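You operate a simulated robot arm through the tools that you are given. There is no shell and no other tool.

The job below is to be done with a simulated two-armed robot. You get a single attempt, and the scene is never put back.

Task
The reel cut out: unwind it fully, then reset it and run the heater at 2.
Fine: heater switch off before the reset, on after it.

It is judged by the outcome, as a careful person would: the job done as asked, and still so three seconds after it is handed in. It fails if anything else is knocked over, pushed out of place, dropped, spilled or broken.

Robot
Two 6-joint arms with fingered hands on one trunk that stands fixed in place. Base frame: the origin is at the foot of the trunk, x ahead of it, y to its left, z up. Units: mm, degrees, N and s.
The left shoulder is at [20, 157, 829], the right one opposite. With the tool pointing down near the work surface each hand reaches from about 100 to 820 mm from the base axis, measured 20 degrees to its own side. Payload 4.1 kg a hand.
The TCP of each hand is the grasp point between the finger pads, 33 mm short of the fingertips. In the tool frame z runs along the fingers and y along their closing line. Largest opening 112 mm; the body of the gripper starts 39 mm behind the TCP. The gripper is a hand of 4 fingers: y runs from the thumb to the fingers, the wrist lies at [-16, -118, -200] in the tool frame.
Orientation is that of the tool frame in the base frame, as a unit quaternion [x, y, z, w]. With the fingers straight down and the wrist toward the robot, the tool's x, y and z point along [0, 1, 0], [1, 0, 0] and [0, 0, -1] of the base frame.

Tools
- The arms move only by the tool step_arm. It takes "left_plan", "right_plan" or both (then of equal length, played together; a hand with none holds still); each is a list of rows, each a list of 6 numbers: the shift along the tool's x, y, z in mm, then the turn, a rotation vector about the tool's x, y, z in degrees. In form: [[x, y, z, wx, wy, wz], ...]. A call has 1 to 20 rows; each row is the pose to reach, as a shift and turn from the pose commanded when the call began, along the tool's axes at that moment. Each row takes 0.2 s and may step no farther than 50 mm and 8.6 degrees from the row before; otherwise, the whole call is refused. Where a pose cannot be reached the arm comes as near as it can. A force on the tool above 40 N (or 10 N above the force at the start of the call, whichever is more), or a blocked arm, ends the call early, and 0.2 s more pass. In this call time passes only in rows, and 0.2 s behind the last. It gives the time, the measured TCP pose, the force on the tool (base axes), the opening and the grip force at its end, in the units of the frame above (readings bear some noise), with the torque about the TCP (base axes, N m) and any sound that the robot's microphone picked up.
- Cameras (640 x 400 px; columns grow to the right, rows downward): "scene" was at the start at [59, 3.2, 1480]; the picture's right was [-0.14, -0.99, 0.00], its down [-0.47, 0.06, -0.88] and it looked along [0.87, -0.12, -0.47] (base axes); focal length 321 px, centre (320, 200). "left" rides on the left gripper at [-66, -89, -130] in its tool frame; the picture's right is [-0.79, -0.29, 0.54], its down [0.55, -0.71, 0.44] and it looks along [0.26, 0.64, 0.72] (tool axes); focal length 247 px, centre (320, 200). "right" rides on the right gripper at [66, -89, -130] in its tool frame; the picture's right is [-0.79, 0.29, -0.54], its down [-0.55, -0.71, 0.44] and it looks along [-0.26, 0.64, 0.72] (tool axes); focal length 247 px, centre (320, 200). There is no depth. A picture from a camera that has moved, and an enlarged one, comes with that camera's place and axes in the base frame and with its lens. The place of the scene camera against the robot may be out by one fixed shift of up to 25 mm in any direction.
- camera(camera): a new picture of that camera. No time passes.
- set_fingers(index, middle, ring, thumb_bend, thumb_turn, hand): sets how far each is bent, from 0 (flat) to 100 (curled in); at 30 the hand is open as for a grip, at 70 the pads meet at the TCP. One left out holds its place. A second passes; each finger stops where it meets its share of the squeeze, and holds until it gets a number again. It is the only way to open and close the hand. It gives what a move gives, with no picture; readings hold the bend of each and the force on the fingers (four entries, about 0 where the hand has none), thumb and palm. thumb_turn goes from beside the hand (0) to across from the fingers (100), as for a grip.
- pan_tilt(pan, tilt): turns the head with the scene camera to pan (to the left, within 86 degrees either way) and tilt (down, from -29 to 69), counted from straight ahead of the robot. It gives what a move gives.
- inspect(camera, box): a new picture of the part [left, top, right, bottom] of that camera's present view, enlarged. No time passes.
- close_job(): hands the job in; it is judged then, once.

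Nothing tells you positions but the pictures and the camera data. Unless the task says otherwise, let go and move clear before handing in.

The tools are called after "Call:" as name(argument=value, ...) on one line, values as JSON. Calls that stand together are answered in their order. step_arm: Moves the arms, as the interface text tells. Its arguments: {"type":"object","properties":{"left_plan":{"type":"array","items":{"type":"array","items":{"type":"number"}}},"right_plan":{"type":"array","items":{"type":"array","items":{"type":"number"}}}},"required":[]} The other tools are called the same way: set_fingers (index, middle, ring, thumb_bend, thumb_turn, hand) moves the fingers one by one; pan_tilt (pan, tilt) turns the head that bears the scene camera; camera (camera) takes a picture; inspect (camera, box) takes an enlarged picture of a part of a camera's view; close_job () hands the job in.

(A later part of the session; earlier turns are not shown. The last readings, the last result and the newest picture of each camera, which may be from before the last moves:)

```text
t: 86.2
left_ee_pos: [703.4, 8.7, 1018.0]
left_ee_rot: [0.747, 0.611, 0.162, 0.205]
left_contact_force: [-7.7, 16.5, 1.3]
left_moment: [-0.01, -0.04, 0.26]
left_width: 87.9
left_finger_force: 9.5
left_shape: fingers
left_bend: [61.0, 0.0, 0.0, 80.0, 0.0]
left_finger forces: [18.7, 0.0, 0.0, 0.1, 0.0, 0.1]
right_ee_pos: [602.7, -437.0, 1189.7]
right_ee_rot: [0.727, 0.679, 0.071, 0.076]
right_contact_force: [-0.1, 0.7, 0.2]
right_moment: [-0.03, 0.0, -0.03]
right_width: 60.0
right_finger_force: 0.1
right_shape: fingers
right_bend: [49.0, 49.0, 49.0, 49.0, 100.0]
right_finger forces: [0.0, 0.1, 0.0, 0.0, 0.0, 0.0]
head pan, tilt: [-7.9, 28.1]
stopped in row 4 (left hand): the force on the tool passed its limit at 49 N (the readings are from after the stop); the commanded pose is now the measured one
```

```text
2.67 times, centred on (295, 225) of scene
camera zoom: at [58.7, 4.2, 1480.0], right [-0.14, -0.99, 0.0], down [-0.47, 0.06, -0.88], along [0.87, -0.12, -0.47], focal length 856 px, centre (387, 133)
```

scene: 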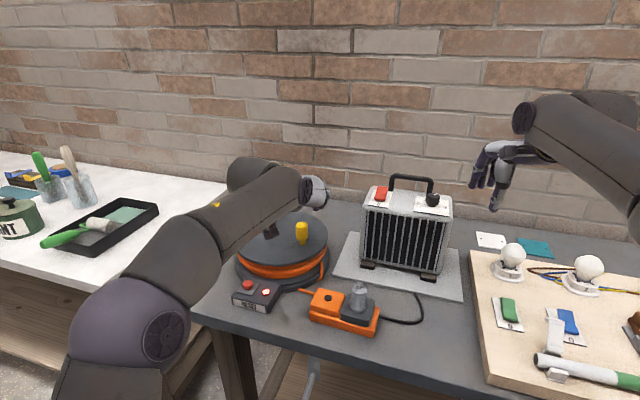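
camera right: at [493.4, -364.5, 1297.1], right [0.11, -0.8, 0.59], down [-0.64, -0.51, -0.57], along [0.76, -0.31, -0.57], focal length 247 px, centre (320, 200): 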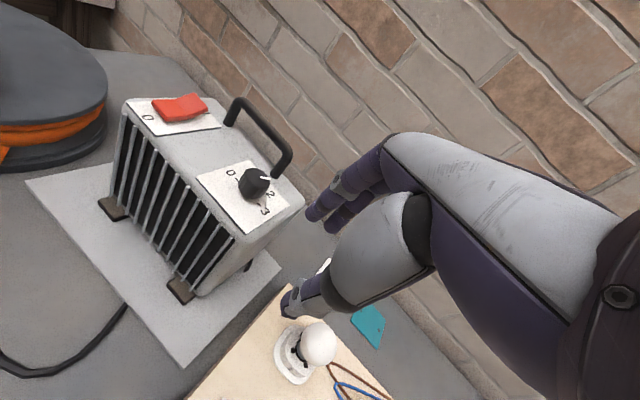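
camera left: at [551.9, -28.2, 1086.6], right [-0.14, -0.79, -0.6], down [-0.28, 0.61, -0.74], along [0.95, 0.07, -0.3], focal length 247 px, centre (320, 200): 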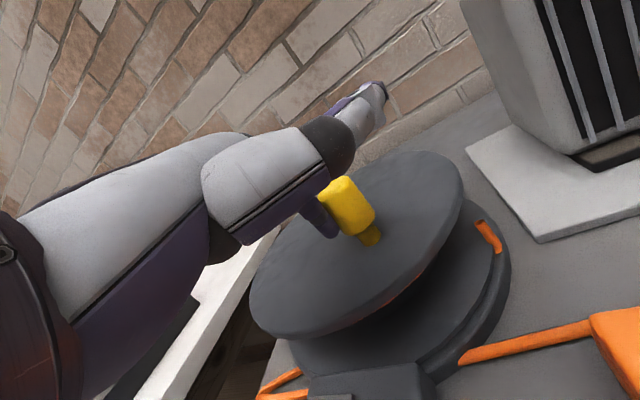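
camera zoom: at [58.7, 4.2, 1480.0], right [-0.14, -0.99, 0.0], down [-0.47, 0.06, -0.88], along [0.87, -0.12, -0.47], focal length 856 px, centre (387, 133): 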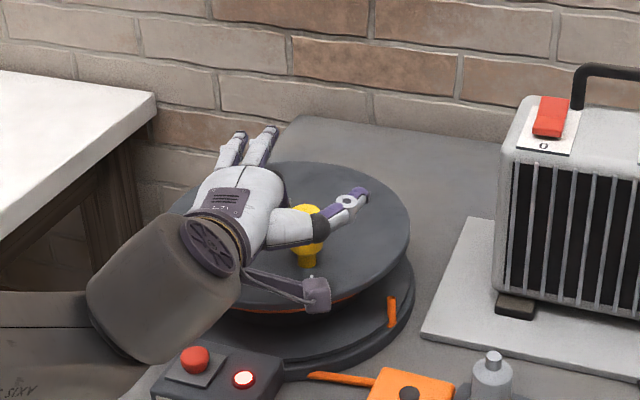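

The coil has nearly vanished and the disc came to a hard stop. I'll look closely to check that it is fully unwound.

Call:
inspect(camera="left", box=[240, 180, 520, 400])

Call:
inspect(camera="scene", box=[235, 230, 335, 300])

Call:
inspect(camera="right", box=[0, 0, 140, 180])

```text
1.82 times, centred on (380, 290) of left
camera zoom: at [551.9, -28.2, 1086.6], right [-0.14, -0.79, -0.6], down [-0.28, 0.61, -0.74], along [0.95, 0.07, -0.3], focal length 449 px, centre (211, 36)
```

zoom: 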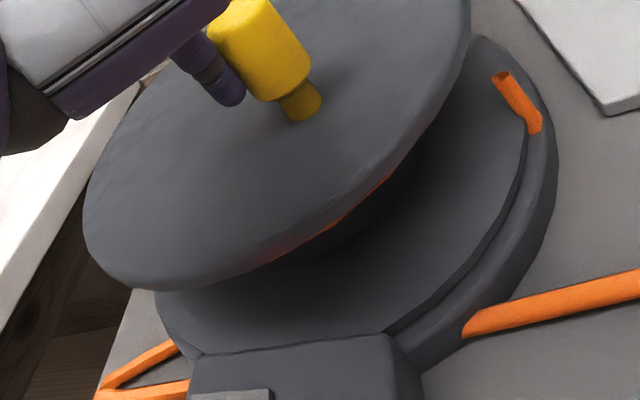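

```text
5.71 times, centred on (285, 265) of scene
camera zoom: at [58.7, 4.2, 1480.0], right [-0.14, -0.99, 0.0], down [-0.47, 0.06, -0.88], along [0.87, -0.12, -0.47], focal length 1834 px, centre (520, -171)
```

zoom: 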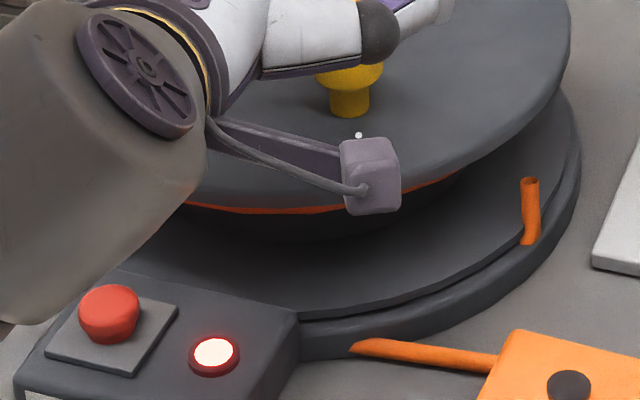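

```text
2.22 times, centred on (70, 90) of right
camera zoom: at [493.4, -363.3, 1297.5], right [0.11, -0.8, 0.59], down [-0.64, -0.51, -0.57], along [0.76, -0.31, -0.57], focal length 549 px, centre (876, 444)
```

zoom: 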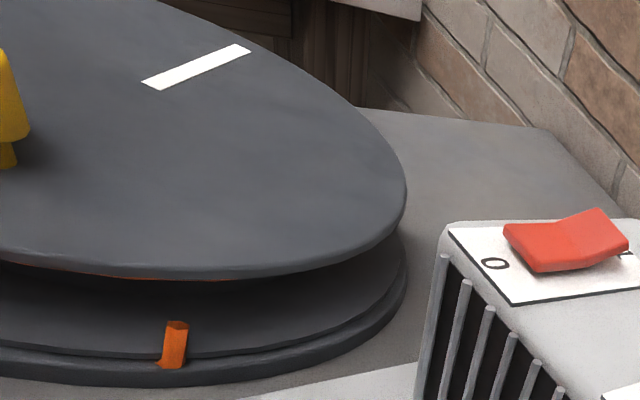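

Only a thin orange trace shows under the disc. I'll press the knob slowly a little further to see whether this is a true end stop.

Call:
step_arm(left_plan=[[-1.8, 0.8, 0.5, 0, 0, 0], [-3.6, 1.6, 0.9, 0, 0, 0], [-5.4, 2.3, 1.4, 0, 0, 0], [-7.2, 3.1, 1.8, 0, 0, 0]])

Call:
inspect(camera="left", box=[240, 180, 520, 400])

Call:
inspect(camera="right", box=[0, 0, 140, 180])

```text
t: 87.1
left_ee_pos: [707.8, 6.9, 1020.3]
left_ee_rot: [0.744, 0.615, 0.164, 0.205]
left_contact_force: [-7.5, 17.2, 0.3]
left_moment: [0.11, -0.02, 0.25]
left_width: 88.4
left_finger_force: 8.1
left_shape: fingers
left_bend: [67.0, 0.0, 0.0, 80.0, 0.0]
left_finger forces: [17.5, 0.1, 0.0, 0.0, 0.0, 0.0]
right_ee_pos: [602.4, -439.6, 1189.3]
right_ee_rot: [0.728, 0.678, 0.071, 0.077]
right_contact_force: [0.4, -0.1, 0.2]
right_moment: [-0.04, -0.01, 0.02]
right_width: 59.9
right_finger_force: 0.0
right_shape: fingers
right_bend: [49.0, 49.0, 49.0, 49.0, 100.0]
right_finger forces: [0.0, 0.0, 0.1, 0.0, 0.0, 0.0]
head pan, tilt: [-7.9, 28.1]
stopped in row 4 (left hand): the force on the tool passed its limit at 41 N (the readings are from after the stop); the commanded pose is now the measured one
```

```text
1.82 times, centred on (380, 290) of left
camera zoom: at [556.3, -31.5, 1087.5], right [-0.12, -0.79, -0.6], down [-0.28, 0.61, -0.74], along [0.95, 0.08, -0.3], focal length 449 px, centre (211, 36)
```

zoom: 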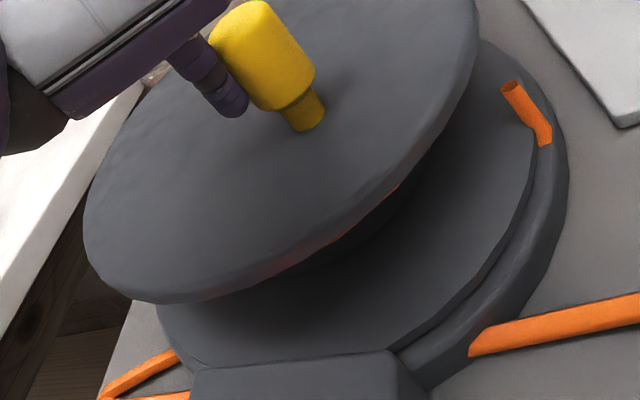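

```text
2.22 times, centred on (70, 90) of right
camera zoom: at [492.7, -364.5, 1297.4], right [0.11, -0.8, 0.59], down [-0.64, -0.51, -0.57], along [0.76, -0.31, -0.57], focal length 549 px, centre (876, 444)
```

zoom: 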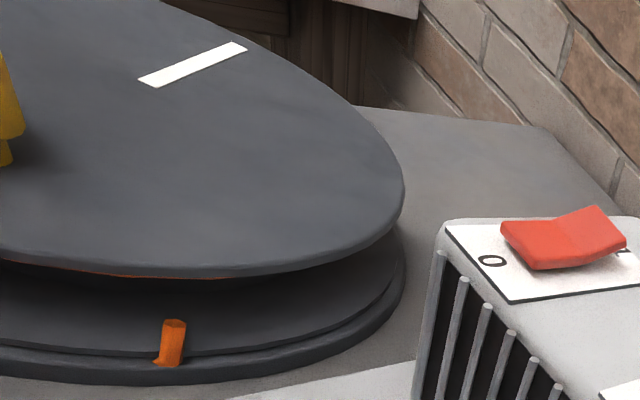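

The disc is firmly at its end stop and doesn't move further, so the reel is fully unwound. I'll back the finger off without disturbing the knob and lift away.

Call:
step_arm(left_plan=[[6, -1.2, -0.7, 0, 0, 0], [14, -3, -1.8, 0, 0, 0], [14, 12, -28, 0, 0, 0], [14, 30, -55, 0, 0, 0], [20, 20, -85, 0, 0, 0], [35, 0, -115, 0, 0, 0]])

Call:
set_fingers(hand="left", index=70, middle=100, ring=100)

Call:
camera(camera="left")

Call:
camera(camera="scene")

Call:
inspect(camera="scene", box=[205, 190, 385, 340])

```text
t: 88.5
left_ee_pos: [659.1, 50.9, 1120.1]
left_ee_rot: [0.745, 0.613, 0.164, 0.204]
left_contact_force: [0.9, -0.5, -0.7]
left_moment: [0.02, 0.04, -0.01]
left_width: 87.2
left_finger_force: 0.2
left_shape: fingers
left_bend: [52.0, 0.0, 0.0, 80.0, 0.0]
left_finger forces: [0.0, 0.0, 0.0, 0.0, 0.0, 0.0]
right_ee_pos: [604.2, -438.2, 1187.7]
right_ee_rot: [0.728, 0.678, 0.071, 0.077]
right_contact_force: [0.4, -1.2, -0.4]
right_moment: [0.02, -0.01, 0.0]
right_width: 60.0
right_finger_force: 0.2
right_shape: fingers
right_bend: [49.0, 49.0, 49.0, 49.0, 100.0]
right_finger forces: [0.0, 0.0, 0.0, 0.0, 0.0, 0.1]
head pan, tilt: [-7.9, 28.1]
```

```text
t: 89.5
left_ee_pos: [658.7, 50.1, 1118.1]
left_ee_rot: [0.745, 0.613, 0.164, 0.206]
left_contact_force: [0.2, -1.0, 0.2]
left_moment: [-0.02, -0.03, -0.01]
left_width: 88.9
left_finger_force: 0.0
left_shape: fingers
left_bend: [70.0, 100.0, 100.0, 80.0, 0.0]
left_finger forces: [0.1, 0.1, 0.0, 0.0, 0.0, 0.0]
right_ee_pos: [603.9, -437.8, 1188.4]
right_ee_rot: [0.727, 0.678, 0.071, 0.076]
right_contact_force: [-0.9, -0.1, -0.7]
right_moment: [0.01, -0.04, 0.01]
right_width: 59.9
right_finger_force: 0.1
right_shape: fingers
right_bend: [49.0, 49.0, 49.0, 49.0, 100.0]
right_finger forces: [0.0, 0.1, 0.0, 0.0, 0.0, 0.0]
head pan, tilt: [-7.9, 28.1]
```

```text
taken
camera left: at [506.7, 12.6, 1186.2], right [-0.13, -0.79, -0.6], down [-0.28, 0.61, -0.74], along [0.95, 0.07, -0.3], focal length 247 px, centre (320, 200)
```

left: 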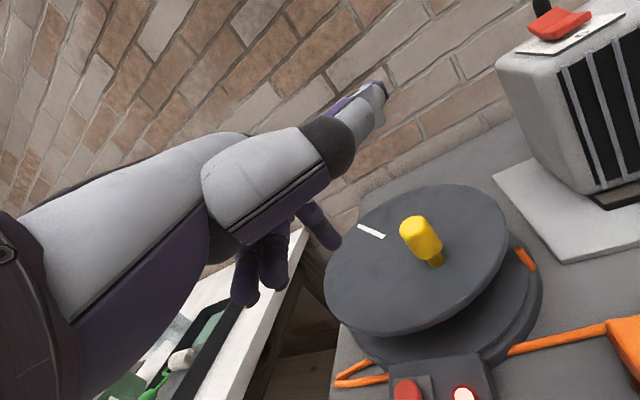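

```text
taken
```

scene: 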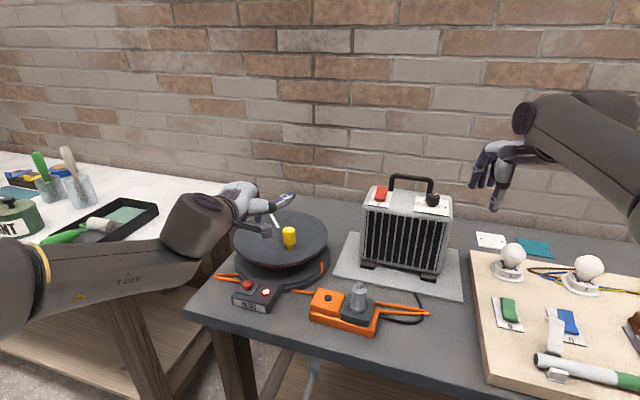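

```text
2.67 times, centred on (295, 265) of scene
camera zoom: at [59.0, 3.2, 1480.0], right [-0.14, -0.99, 0.0], down [-0.47, 0.06, -0.88], along [0.87, -0.12, -0.47], focal length 856 px, centre (387, 27)
```

zoom: 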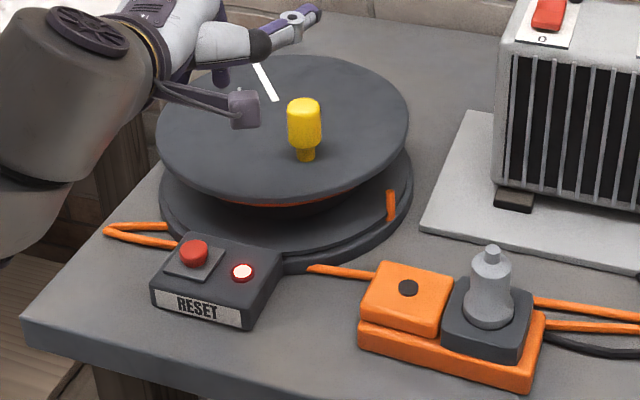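

The reel is empty, with its cable now lying in long loops on the table. Next I'll bring the index fingertip over the red RESET button at about (676, 80, 915).

Call:
step_arm(left_plan=[[8.2, -21.6, 29.6, 0, 0, 0], [16.5, -43.1, 59.2, 0, 0, 0], [24.7, -64.7, 88.9, 0, 0, 0], [32.9, -86.2, 118.5, 0, 0, 0]])

Call:
camera(camera="left")

Call:
inspect(camera="left", box=[230, 190, 430, 340])

Call:
inspect(camera="scene", box=[205, 230, 325, 330])

```text
t: 90.5
left_ee_pos: [654.4, 62.5, 986.6]
left_ee_rot: [0.741, 0.621, 0.166, 0.194]
left_contact_force: [-0.4, 1.0, -0.3]
left_moment: [-0.01, 0.02, 0.04]
left_width: 88.9
left_finger_force: 0.1
left_shape: fingers
left_bend: [70.0, 100.0, 100.0, 80.0, 0.0]
left_finger forces: [0.1, 0.0, 0.0, 0.0, 0.0, 0.0]
left hand out of reach, approached as far as the arm can: row 3, 4
right_ee_pos: [603.3, -438.1, 1188.6]
right_ee_rot: [0.728, 0.677, 0.07, 0.077]
right_contact_force: [-0.3, -0.4, -0.5]
right_moment: [0.0, 0.01, 0.01]
right_width: 59.8
right_finger_force: 0.0
right_shape: fingers
right_bend: [49.0, 49.0, 49.0, 49.0, 100.0]
right_finger forces: [0.1, 0.0, 0.0, 0.1, 0.1, 0.1]
head pan, tilt: [-7.9, 28.1]
```

```text
taken
camera left: at [503.5, 20.6, 1056.7], right [-0.12, -0.78, -0.61], down [-0.3, 0.62, -0.73], along [0.95, 0.1, -0.31], focal length 247 px, centre (320, 200)
```

left: 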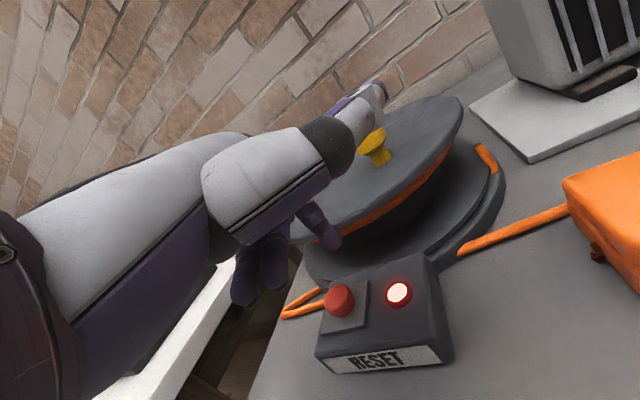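

```text
2.67 times, centred on (330, 265) of left
camera zoom: at [503.5, 20.6, 1056.7], right [-0.12, -0.78, -0.61], down [-0.3, 0.62, -0.73], along [0.95, 0.1, -0.31], focal length 659 px, centre (293, 27)
```

zoom: 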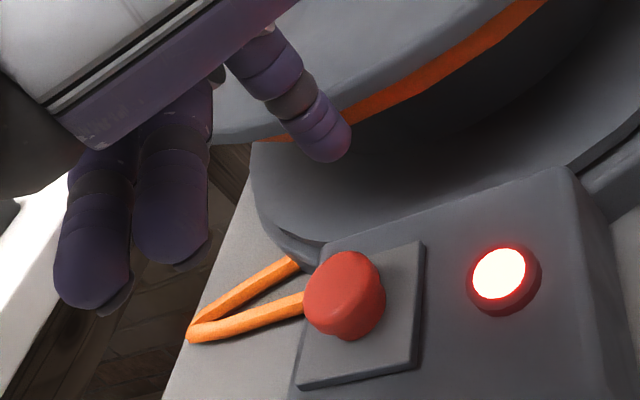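

```text
4.00 times, centred on (265, 280) of scene
camera zoom: at [58.8, 3.3, 1480.0], right [-0.14, -0.99, 0.0], down [-0.47, 0.06, -0.88], along [0.87, -0.12, -0.47], focal length 1284 px, centre (540, -120)
```

zoom: 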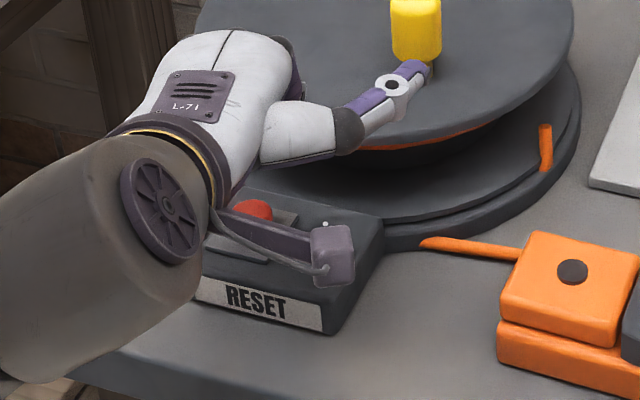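

Call:
inspect(camera="left", box=[290, 80, 520, 280])

```text
2.00 times, centred on (405, 180) of left
camera zoom: at [503.5, 20.6, 1056.7], right [-0.12, -0.78, -0.61], down [-0.3, 0.62, -0.73], along [0.95, 0.1, -0.31], focal length 494 px, centre (150, 240)
```

zoom: 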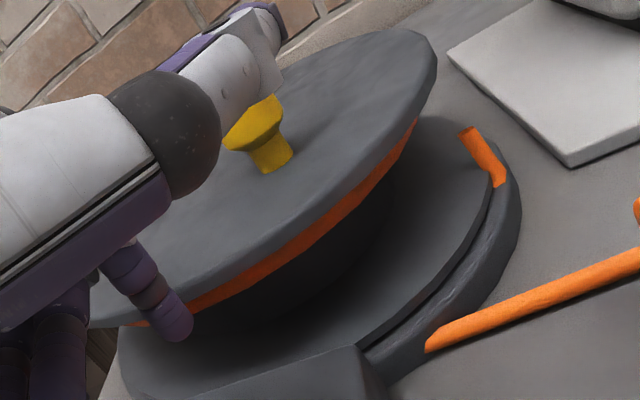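

The left arm can't get low enough here with this tilt. I'll raise it and straighten the hand to point down, which suits low reaches, before pressing RESET.

Call:
step_arm(left_plan=[[0, 25, -42, 0, 0, 0], [0, 30, -50, 8, 0, 0], [0, 30, -50, 16, 0, 0], [0, 30, -50, 24, 0, 0], [0, 30, -50, 31, 0, 0]])

Call:
camera(camera="left")

Call:
inspect(camera="scene", box=[205, 190, 385, 340])

```text
t: 91.7
left_ee_pos: [653.7, 63.6, 1046.2]
left_ee_rot: [0.773, 0.634, -0.006, -0.001]
left_contact_force: [-0.7, 0.4, 1.2]
left_moment: [0.01, -0.01, 0.01]
left_width: 88.8
left_finger_force: 0.0
left_shape: fingers
left_bend: [70.0, 100.0, 100.0, 80.0, 0.0]
left_finger forces: [0.1, 0.1, 0.0, 0.0, 0.1, 0.0]
left hand out of reach, approached as far as the arm can: row 4
right_ee_pos: [603.2, -437.8, 1188.7]
right_ee_rot: [0.727, 0.678, 0.071, 0.076]
right_contact_force: [-0.5, 0.1, -0.3]
right_moment: [0.0, 0.03, 0.0]
right_width: 59.8
right_finger_force: 0.1
right_shape: fingers
right_bend: [49.0, 49.0, 49.0, 49.0, 100.0]
right_finger forces: [0.0, 0.0, 0.0, 0.0, 0.1, 0.1]
head pan, tilt: [-7.9, 28.1]
```

```text
taken
camera left: at [555.0, 15.5, 1177.9], right [-0.44, -0.72, -0.53], down [-0.59, 0.68, -0.43], along [0.67, 0.12, -0.73], focal length 247 px, centre (320, 200)
```

left: 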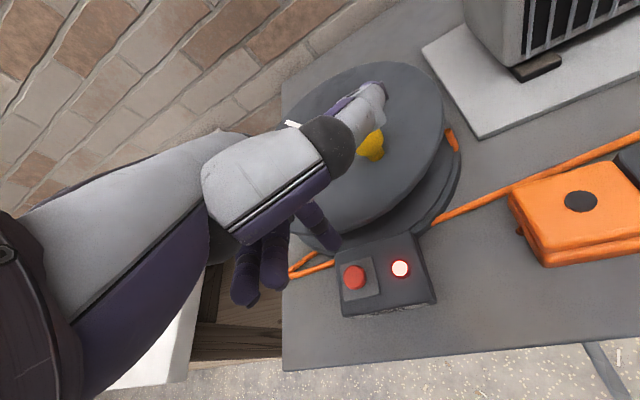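

```text
2.67 times, centred on (295, 265) of scene
camera zoom: at [58.6, 3.4, 1480.0], right [-0.14, -0.99, 0.0], down [-0.47, 0.06, -0.88], along [0.87, -0.12, -0.47], focal length 856 px, centre (387, 27)
```

zoom: 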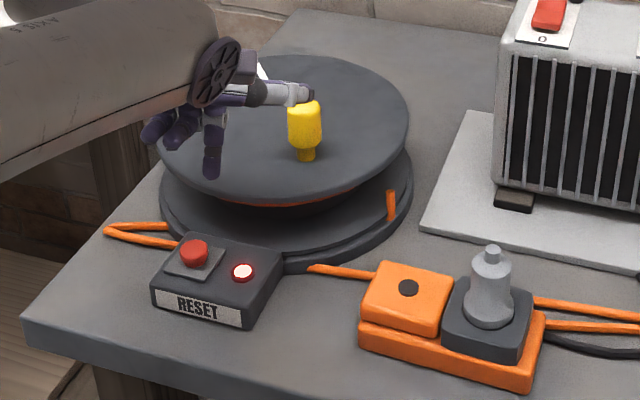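

Call:
step_arm(left_plan=[[10, 5, 25, 0, 0, 0], [19.3, 9.7, 52, 0, 0, 0], [19.3, 9.7, 78, 0, 0, 0]])

Call:
inspect(camera="left", box=[230, 190, 430, 340])

Call:
inspect(camera="scene", box=[205, 230, 325, 330])

```text
t: 92.5
left_ee_pos: [664.8, 81.5, 967.1]
left_ee_rot: [0.772, 0.635, -0.005, -0.001]
left_contact_force: [-1.2, -0.8, 0.3]
left_moment: [0.0, -0.02, 0.0]
left_width: 88.9
left_finger_force: 0.1
left_shape: fingers
left_bend: [70.0, 100.0, 100.0, 80.0, 0.0]
left_finger forces: [0.0, 0.0, 0.0, 0.1, 0.0, 0.0]
right_ee_pos: [602.8, -438.0, 1187.4]
right_ee_rot: [0.727, 0.678, 0.071, 0.077]
right_contact_force: [-0.8, 0.3, 0.7]
right_moment: [0.01, -0.02, -0.03]
right_width: 59.7
right_finger_force: 0.0
right_shape: fingers
right_bend: [49.0, 49.0, 49.0, 49.0, 100.0]
right_finger forces: [0.0, 0.1, 0.1, 0.0, 0.1, 0.1]
head pan, tilt: [-7.9, 28.1]
```

```text
2.67 times, centred on (330, 265) of left
camera zoom: at [566.6, 33.9, 1098.5], right [-0.44, -0.72, -0.53], down [-0.59, 0.68, -0.43], along [0.67, 0.12, -0.73], focal length 659 px, centre (293, 27)
```

zoom: 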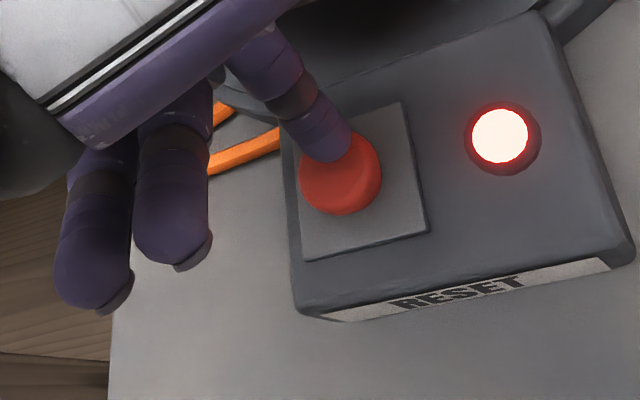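

```text
4.00 times, centred on (265, 280) of scene
camera zoom: at [58.9, 3.1, 1480.0], right [-0.14, -0.99, 0.0], down [-0.47, 0.06, -0.88], along [0.87, -0.12, -0.47], focal length 1284 px, centre (540, -120)
```

zoom: 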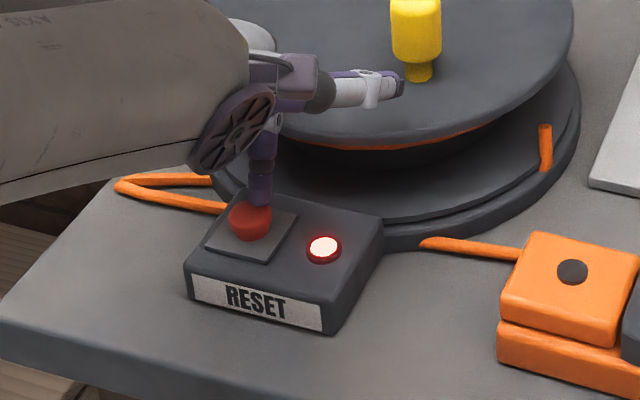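

The index tip is over the red button. The reel is unwound and the heater switch is off, so I'll press RESET now.

Call:
step_arm(left_plan=[[4.3, 1.2, 10, 0, 0, 0], [4.3, 1.2, 17, 0, 0, 0], [4.3, 1.2, 21, 0, 0, 0], [4.3, 1.2, 25, 0, 0, 0], [4.3, 1.2, 28, 0, 0, 0]])

Call:
inspect(camera="left", box=[230, 190, 430, 340])

Call:
inspect(camera="scene", box=[205, 230, 325, 330])

```text
t: 93.4
left_ee_pos: [671.6, 83.8, 955.7]
left_ee_rot: [0.772, 0.635, 0.001, 0.009]
left_contact_force: [0.2, -0.1, 9.3]
left_moment: [-0.1, -0.02, -0.01]
left_width: 89.3
left_finger_force: 4.6
left_shape: fingers
left_bend: [71.0, 100.0, 100.0, 80.0, 0.0]
left_finger forces: [9.5, 0.0, 0.1, 0.0, 0.0, 0.0]
right_ee_pos: [603.2, -437.8, 1188.0]
right_ee_rot: [0.728, 0.678, 0.072, 0.077]
right_contact_force: [-1.0, 0.2, 0.1]
right_moment: [-0.02, -0.01, -0.02]
right_width: 60.1
right_finger_force: 0.0
right_shape: fingers
right_bend: [49.0, 49.0, 49.0, 49.0, 100.0]
right_finger forces: [0.0, 0.1, 0.0, 0.0, 0.0, 0.0]
head pan, tilt: [-7.9, 28.1]
heard: click
stopped in row 4 (left hand): the force on the tool passed its limit at 42 N (the readings are from after the stop); the commanded pose is now the measured one
```

```text
2.67 times, centred on (330, 265) of left
camera zoom: at [570.0, 36.9, 1085.4], right [-0.43, -0.73, -0.54], down [-0.58, 0.68, -0.45], along [0.69, 0.12, -0.71], focal length 659 px, centre (293, 27)
```

zoom: 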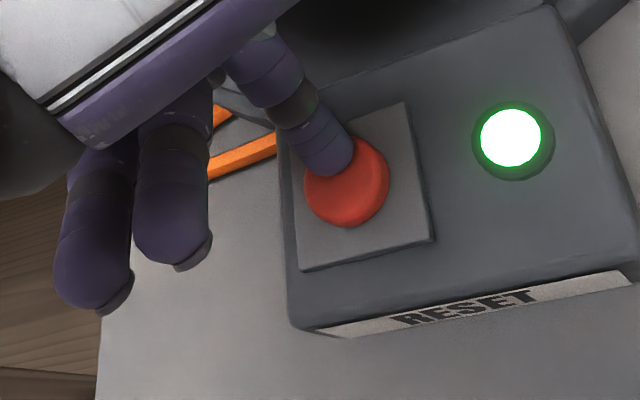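

```text
4.00 times, centred on (265, 280) of scene
camera zoom: at [58.6, 3.2, 1480.0], right [-0.14, -0.99, 0.0], down [-0.47, 0.06, -0.88], along [0.87, -0.12, -0.47], focal length 1284 px, centre (540, -120)
```

zoom: 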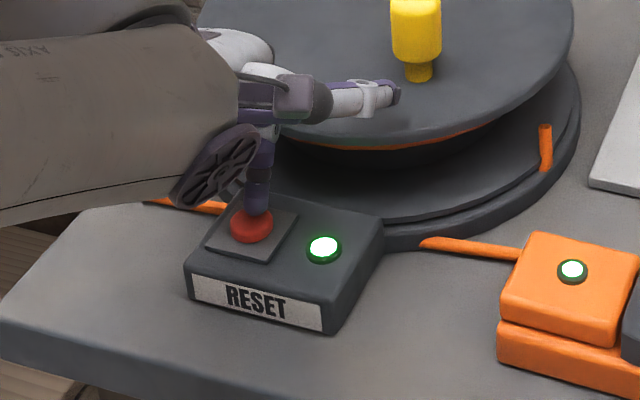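

Click heard: the reset lamp and the socket lamp are both green. I'll lift the left hand away, and shape and bring over the right hand to switch the heater on.

Call:
set_fingers(hand="right", index=58, middle=100, ring=100, thumb_turn=0, thumb_bend=80)

Call:
step_arm(left_plan=[[0, 0, -25, 0, 0, 0], [0, 0, -65, 0, 0, 0], [0, -15, -105, 0, 0, 0], [5, -45, -140, 0, 0, 0]], right_plan=[[42.5, 6, 2, -4.45, -1.98, 5.15], [85, 12, 4, -8.9, -3.95, 10.3], [127.6, 18, 6, -13.35, -5.93, 15.45], [170.2, 24.2, 8.2, -17.8, -7.9, 20.6]])

Call:
camera(camera="right")

Call:
camera(camera="scene")

```text
t: 94.4
left_ee_pos: [671.5, 83.5, 955.9]
left_ee_rot: [0.773, 0.635, 0.0, 0.008]
left_contact_force: [4.1, 0.0, 20.5]
left_moment: [-0.18, -0.17, 0.05]
left_width: 89.3
left_finger_force: 10.7
left_shape: fingers
left_bend: [71.0, 100.0, 100.0, 80.0, 0.0]
left_finger forces: [20.3, 0.0, 0.0, 0.0, 0.0, 0.1]
right_ee_pos: [603.3, -438.2, 1189.3]
right_ee_rot: [0.727, 0.678, 0.071, 0.076]
right_contact_force: [1.3, 0.1, -0.5]
right_moment: [0.01, -0.01, -0.02]
right_width: 87.5
right_finger_force: 0.2
right_shape: fingers
right_bend: [57.0, 100.0, 100.0, 80.0, 0.0]
right_finger forces: [0.0, 0.0, 0.0, 0.0, 0.0, 0.0]
head pan, tilt: [-7.9, 28.1]
```

```text
t: 95.4
left_ee_pos: [628.0, 97.8, 1095.0]
left_ee_rot: [0.773, 0.635, -0.001, 0.006]
left_contact_force: [0.3, -0.6, -0.6]
left_moment: [0.06, 0.04, 0.02]
left_width: 88.9
left_finger_force: 0.0
left_shape: fingers
left_bend: [70.0, 100.0, 100.0, 80.0, 0.0]
left_finger forces: [0.0, 0.0, 0.0, 0.1, 0.0, 0.1]
right_ee_pos: [641.4, -268.1, 1183.4]
right_ee_rot: [0.819, 0.512, 0.138, 0.22]
right_contact_force: [0.0, -1.0, 0.1]
right_moment: [0.03, -0.02, 0.01]
right_width: 87.4
right_finger_force: 0.0
right_shape: fingers
right_bend: [57.0, 100.0, 100.0, 80.0, 0.0]
right_finger forces: [0.0, 0.0, 0.0, 0.0, 0.0, 0.1]
head pan, tilt: [-7.9, 28.1]
```

```text
taken
camera right: at [541.5, -146.9, 1251.2], right [-0.37, -0.7, 0.61], down [-0.6, -0.32, -0.73], along [0.71, -0.63, -0.3], focal length 247 px, centre (320, 200)
```

right: 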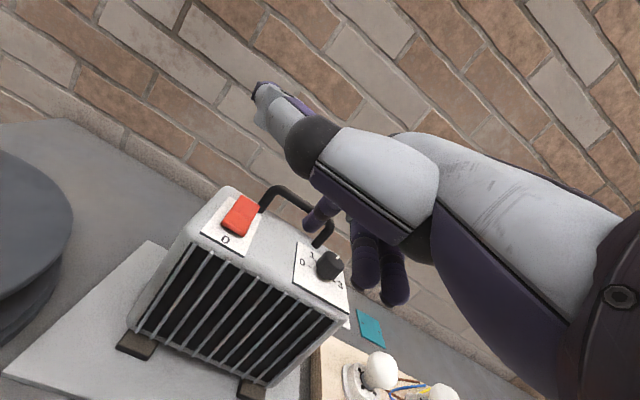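

```text
taken
```

scene: 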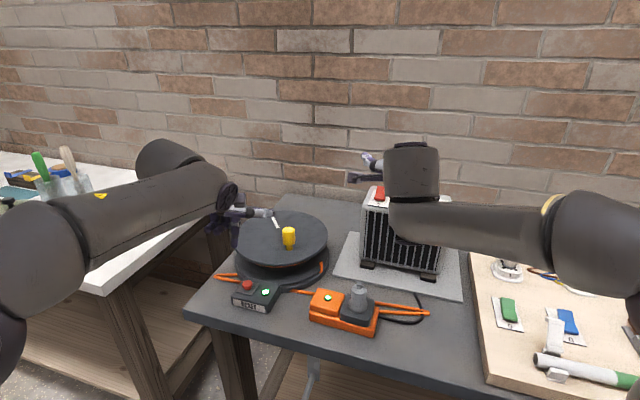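

Call:
step_arm(right_plan=[[15, 25, 20, 0, 0, 0], [31, 48, 48, 0, 0, 0], [46.1, 66.9, 80, 0, 0, 0]])

Call:
camera(camera="right")

Call:
inspect(camera="right", box=[220, 160, 400, 310])

Call:
inspect(camera="scene", box=[340, 120, 480, 230])

```text
t: 96.2
left_ee_pos: [626.8, 99.1, 1096.0]
left_ee_rot: [0.772, 0.635, 0.001, 0.007]
left_contact_force: [0.3, 1.3, 0.9]
left_moment: [-0.03, -0.01, 0.02]
left_width: 88.8
left_finger_force: 0.0
left_shape: fingers
left_bend: [70.0, 100.0, 100.0, 80.0, 0.0]
left_finger forces: [0.0, 0.0, 0.0, 0.1, 0.1, 0.0]
right_ee_pos: [747.7, -272.8, 1149.4]
right_ee_rot: [0.819, 0.511, 0.139, 0.221]
right_contact_force: [-0.2, -0.2, 0.4]
right_moment: [0.02, -0.02, -0.03]
right_width: 87.7
right_finger_force: 0.1
right_shape: fingers
right_bend: [57.0, 100.0, 100.0, 80.0, 0.0]
right_finger forces: [0.0, 0.0, 0.0, 0.0, 0.0, 0.0]
head pan, tilt: [-7.9, 28.1]
```

```text
taken
camera right: at [648.4, -151.5, 1218.0], right [-0.37, -0.7, 0.61], down [-0.6, -0.32, -0.73], along [0.71, -0.63, -0.3], focal length 247 px, centre (320, 200)
```

right: 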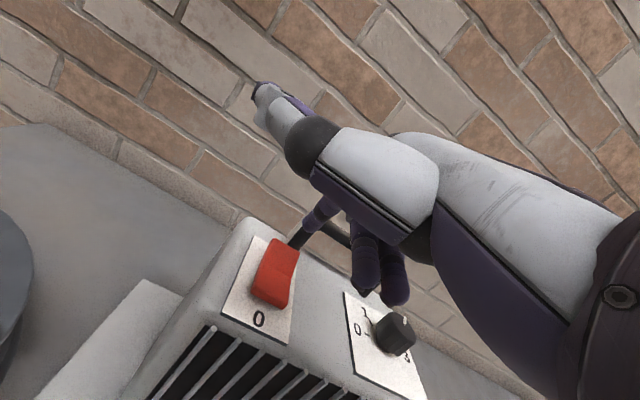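

```text
2.67 times, centred on (310, 235) of right
camera zoom: at [648.4, -151.5, 1218.0], right [-0.37, -0.7, 0.61], down [-0.6, -0.32, -0.73], along [0.71, -0.63, -0.3], focal length 659 px, centre (347, 107)
```

zoom: 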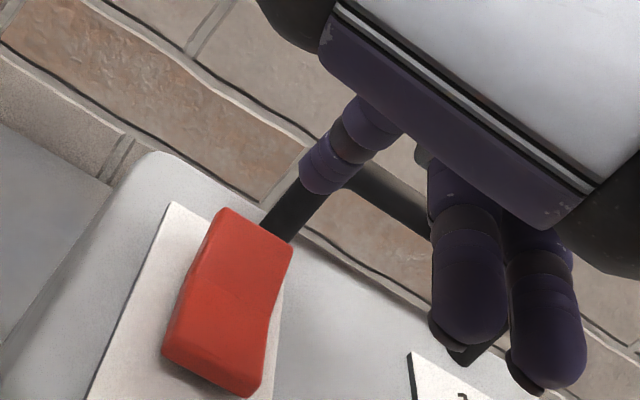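

```text
3.64 times, centred on (410, 175) of scene
camera zoom: at [58.4, 3.1, 1480.0], right [-0.14, -0.99, 0.0], down [-0.47, 0.06, -0.88], along [0.87, -0.12, -0.47], focal length 1167 px, centre (-7, 291)
```

zoom: 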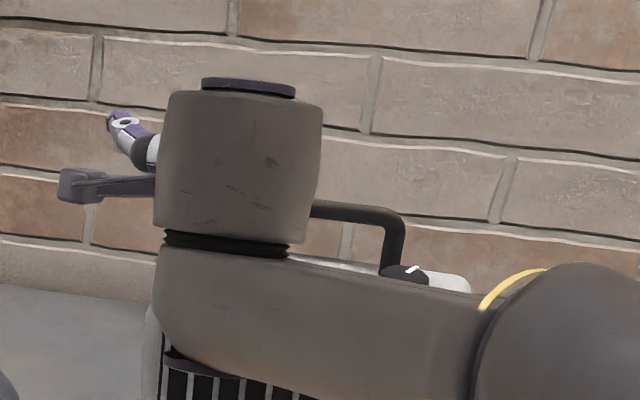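

The index tip is above the rocker, slightly forward of its pivot. I'll shift about 12 mm toward the raised back half and press down.

Call:
step_arm(right_plan=[[4, 10.4, 6, 0, 0, 0], [4, 2.9, 19, 0, 0, 0], [4, -2.1, 27.7, 0, 0, 0]])

Call:
inspect(camera="right", box=[220, 160, 400, 310])

```text
t: 97.0
left_ee_pos: [627.7, 99.9, 1096.1]
left_ee_rot: [0.773, 0.635, -0.001, 0.008]
left_contact_force: [0.3, -0.1, -0.1]
left_moment: [-0.01, 0.03, 0.03]
left_width: 88.9
left_finger_force: 0.0
left_shape: fingers
left_bend: [70.0, 100.0, 100.0, 80.0, 0.0]
left_finger forces: [0.1, 0.1, 0.0, 0.0, 0.0, 0.0]
right_ee_pos: [761.0, -272.3, 1124.5]
right_ee_rot: [0.819, 0.512, 0.138, 0.219]
right_contact_force: [-0.3, 0.0, 0.3]
right_moment: [-0.03, -0.03, 0.0]
right_width: 87.4
right_finger_force: 0.1
right_shape: fingers
right_bend: [57.0, 100.0, 100.0, 80.0, 0.0]
right_finger forces: [0.0, 0.0, 0.0, 0.0, 0.1, 0.0]
head pan, tilt: [-7.9, 28.1]
```

```text
2.67 times, centred on (310, 235) of right
camera zoom: at [661.3, -151.3, 1192.7], right [-0.37, -0.7, 0.61], down [-0.6, -0.32, -0.73], along [0.71, -0.63, -0.3], focal length 659 px, centre (347, 107)
```

zoom: 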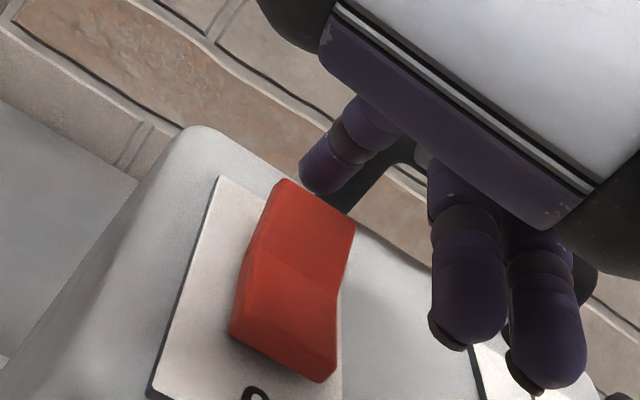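

Call:
step_arm(right_plan=[[-2, -2.5, 4.3, 0, 0, 0], [-2, -4.5, 7.8, 0, 0, 0], [-2, -6.5, 11.3, 0, 0, 0], [-2, -8, 13.9, 0, 0, 0]])

Call:
inspect(camera="right", box=[220, 160, 400, 310])

```text
t: 98.0
left_ee_pos: [627.8, 99.5, 1095.1]
left_ee_rot: [0.773, 0.635, -0.001, 0.006]
left_contact_force: [-0.2, 0.1, 0.1]
left_moment: [0.03, 0.02, -0.02]
left_width: 88.8
left_finger_force: 0.1
left_shape: fingers
left_bend: [70.0, 100.0, 100.0, 80.0, 0.0]
left_finger forces: [0.1, 0.1, 0.1, 0.0, 0.0, 0.0]
right_ee_pos: [759.9, -276.0, 1108.0]
right_ee_rot: [0.819, 0.512, 0.138, 0.221]
right_contact_force: [0.6, -1.1, 1.7]
right_moment: [-0.01, -0.1, -0.01]
right_width: 87.3
right_finger_force: 1.0
right_shape: fingers
right_bend: [56.0, 100.0, 100.0, 80.0, 0.0]
right_finger forces: [1.9, 0.0, 0.1, 0.0, 0.1, 0.1]
head pan, tilt: [-7.9, 28.1]
```

```text
2.67 times, centred on (310, 235) of right
camera zoom: at [661.0, -153.9, 1176.4], right [-0.37, -0.7, 0.61], down [-0.6, -0.32, -0.73], along [0.71, -0.63, -0.3], focal length 659 px, centre (347, 107)
```

zoom: 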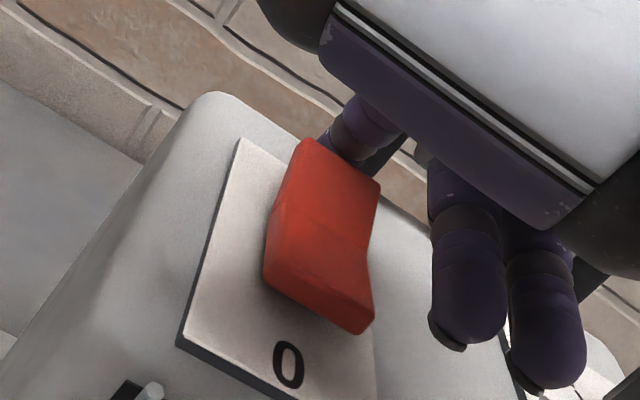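

The tip came down just behind the rocker's back edge. I'll lift, move back about 11 mm and press again.

Call:
step_arm(right_plan=[[0, 11, -19, 0, 0, 0], [0, 1.5, -24.5, 0, 0, 0], [0, -3.5, -15.9, 0, 0, 0], [0, -6.5, -10.7, 0, 0, 0], [0, -8.5, -7.2, 0, 0, 0]])

Call:
inspect(camera="right", box=[220, 160, 400, 310])

```text
t: 99.2
left_ee_pos: [626.5, 99.4, 1095.7]
left_ee_rot: [0.773, 0.634, 0.001, 0.006]
left_contact_force: [0.0, 1.0, -0.1]
left_moment: [-0.02, 0.0, 0.0]
left_width: 89.0
left_finger_force: 0.0
left_shape: fingers
left_bend: [70.0, 100.0, 100.0, 80.0, 0.0]
left_finger forces: [0.0, 0.1, 0.1, 0.1, 0.0, 0.1]
right_ee_pos: [750.4, -270.5, 1113.5]
right_ee_rot: [0.818, 0.512, 0.14, 0.221]
right_contact_force: [-3.7, 2.7, 14.0]
right_moment: [-0.12, -0.48, 0.04]
right_width: 87.3
right_finger_force: 7.3
right_shape: fingers
right_bend: [55.0, 100.0, 100.0, 80.0, 0.0]
right_finger forces: [14.0, 0.1, 0.0, 0.0, 0.0, 0.0]
head pan, tilt: [-7.9, 28.1]
```

```text
2.67 times, centred on (310, 235) of right
camera zoom: at [650.3, -148.8, 1181.9], right [-0.37, -0.7, 0.61], down [-0.59, -0.32, -0.74], along [0.71, -0.63, -0.3], focal length 659 px, centre (347, 107)
```

zoom: 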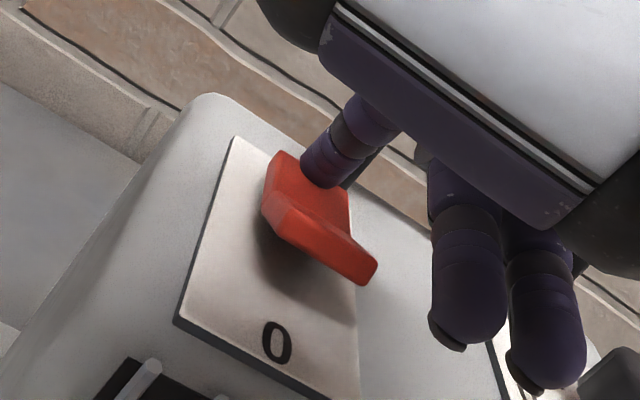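

The rocker flipped: its front half is raised and its back half is down, so the heater is on. I'll lift away and check everything.

Call:
step_arm(right_plan=[[0, 12.5, -21.7, 0, 0, 0], [-6, -2, -55, 0, 0, 0], [-20, -25, -92, 0, 0, 0], [-43, -52, -128, 0, 0, 0]])

Call:
camera(camera="right")

Call:
camera(camera="scene")

Call:
camera(camera="left")

```text
refused: row 4 steps farther than a row can; nothing moved
```

```text
taken
camera right: at [650.3, -148.8, 1181.9], right [-0.37, -0.7, 0.61], down [-0.59, -0.32, -0.74], along [0.71, -0.63, -0.3], focal length 247 px, centre (320, 200)
```

right: 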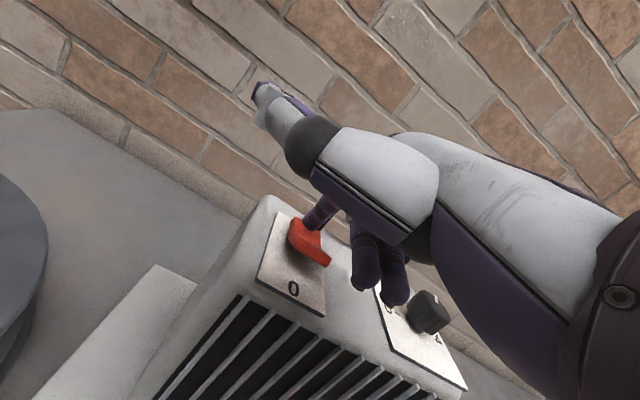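

```text
taken
```

scene: 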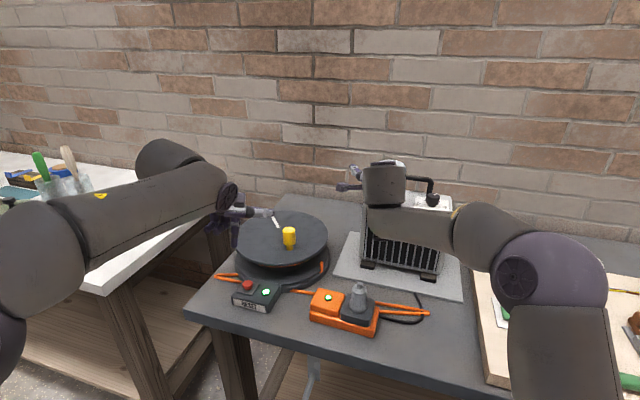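

```text
taken
camera left: at [526.3, 52.2, 1225.4], right [-0.43, -0.73, -0.53], down [-0.59, 0.68, -0.45], along [0.69, 0.12, -0.72], focal length 247 px, centre (320, 200)
```

left: 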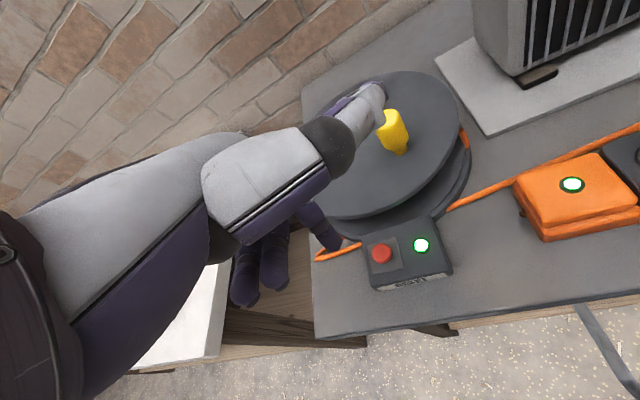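

Call:
step_arm(right_plan=[[0, 12.5, -21.7, 0, 0, 0], [-4, 2, -50, 0, 0, 0], [-14, -18, -80, 0, 0, 0], [-28, -38, -108, 0, 0, 0], [-43, -60, -130, 0, 0, 0]])

Call:
step_arm(left_plan=[[0, -30, -30, 0, 0, 0], [0, -65, -60, 0, 0, 0], [0, -100, -90, 0, 0, 0]], right_plan=[[-45, 0, -8, 0, 0, 0], [-90, 0, -16, 0, 0, 0], [-135, 0, -24, 0, 0, 0]])

Call:
camera(camera="scene")

Call:
inspect(camera="scene", box=[355, 165, 465, 225])

Call:
inspect(camera="right", box=[0, 60, 320, 320])

Call:
inspect(camera="scene", box=[205, 190, 385, 340])

```text
t: 100.4
left_ee_pos: [627.1, 98.8, 1095.2]
left_ee_rot: [0.773, 0.635, 0.001, 0.007]
left_contact_force: [0.0, 0.1, -0.1]
left_moment: [0.01, 0.04, 0.01]
left_width: 89.0
left_finger_force: 0.0
left_shape: fingers
left_bend: [70.0, 100.0, 100.0, 80.0, 0.0]
left_finger forces: [0.0, 0.0, 0.0, 0.0, 0.0, 0.1]
right_ee_pos: [626.6, -255.6, 1194.4]
right_ee_rot: [0.819, 0.512, 0.136, 0.22]
right_contact_force: [0.2, 0.4, -0.5]
right_moment: [-0.02, 0.03, -0.02]
right_width: 87.5
right_finger_force: 0.1
right_shape: fingers
right_bend: [57.0, 100.0, 100.0, 80.0, 0.0]
right_finger forces: [0.1, 0.0, 0.0, 0.0, 0.1, 0.1]
head pan, tilt: [-7.9, 28.1]
```

```text
t: 101.2
left_ee_pos: [527.7, 121.1, 1183.4]
left_ee_rot: [0.772, 0.635, 0.0, 0.006]
left_contact_force: [1.3, 0.1, -0.7]
left_moment: [0.02, 0.01, -0.01]
left_width: 89.1
left_finger_force: 0.1
left_shape: fingers
left_bend: [70.0, 100.0, 100.0, 80.0, 0.0]
left_finger forces: [0.1, 0.0, 0.0, 0.0, 0.0, 0.0]
right_ee_pos: [556.8, -374.5, 1212.2]
right_ee_rot: [0.818, 0.513, 0.138, 0.219]
right_contact_force: [1.4, 0.9, -1.4]
right_moment: [-0.02, 0.03, -0.05]
right_width: 87.5
right_finger_force: 0.0
right_shape: fingers
right_bend: [57.0, 100.0, 100.0, 80.0, 0.0]
right_finger forces: [0.1, 0.0, 0.0, 0.0, 0.0, 0.1]
head pan, tilt: [-7.9, 28.1]
```

```text
taken
```

scene: 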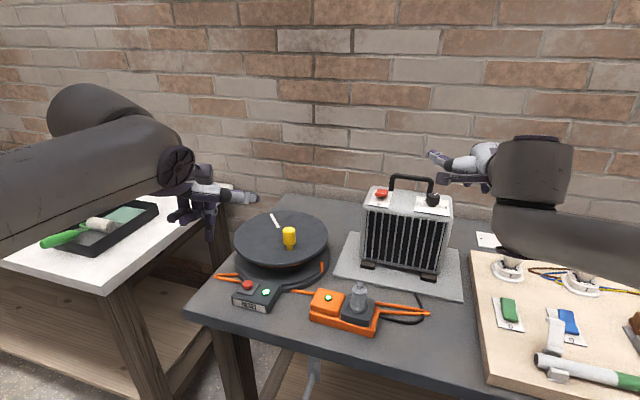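

```text
5.82 times, centred on (410, 195) of scene
camera zoom: at [60.0, 3.4, 1480.0], right [-0.14, -0.99, 0.0], down [-0.47, 0.06, -0.88], along [0.87, -0.12, -0.47], focal length 1867 px, centre (-204, 229)
```

zoom: 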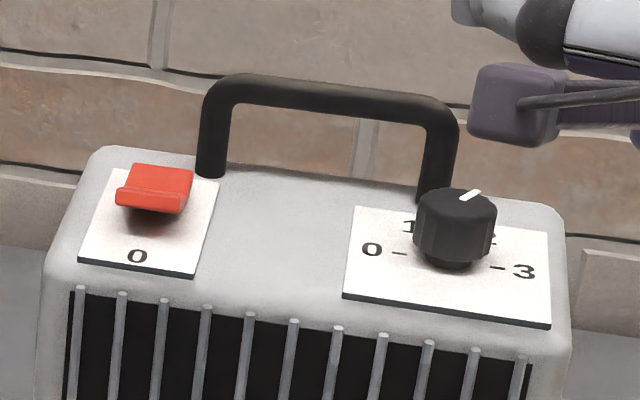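

```text
1.54 times, centred on (160, 190) of right
camera zoom: at [457.8, -252.2, 1280.9], right [-0.36, -0.7, 0.61], down [-0.6, -0.32, -0.73], along [0.71, -0.63, -0.3], focal length 380 px, centre (566, 215)
```

zoom: 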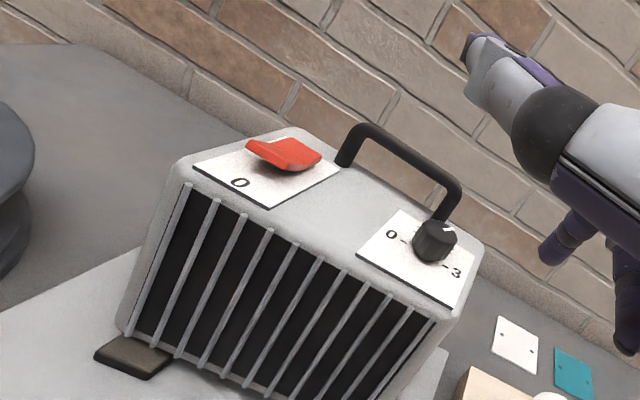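

```text
2.67 times, centred on (295, 265) of scene
camera zoom: at [60.0, 3.4, 1480.0], right [-0.14, -0.99, 0.0], down [-0.47, 0.06, -0.88], along [0.87, -0.12, -0.47], focal length 856 px, centre (387, 27)
```

zoom: 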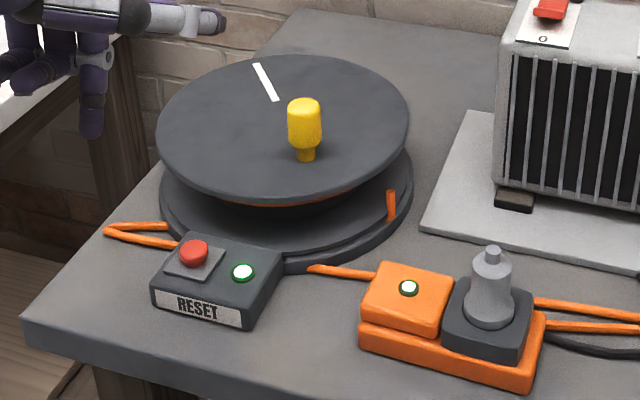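

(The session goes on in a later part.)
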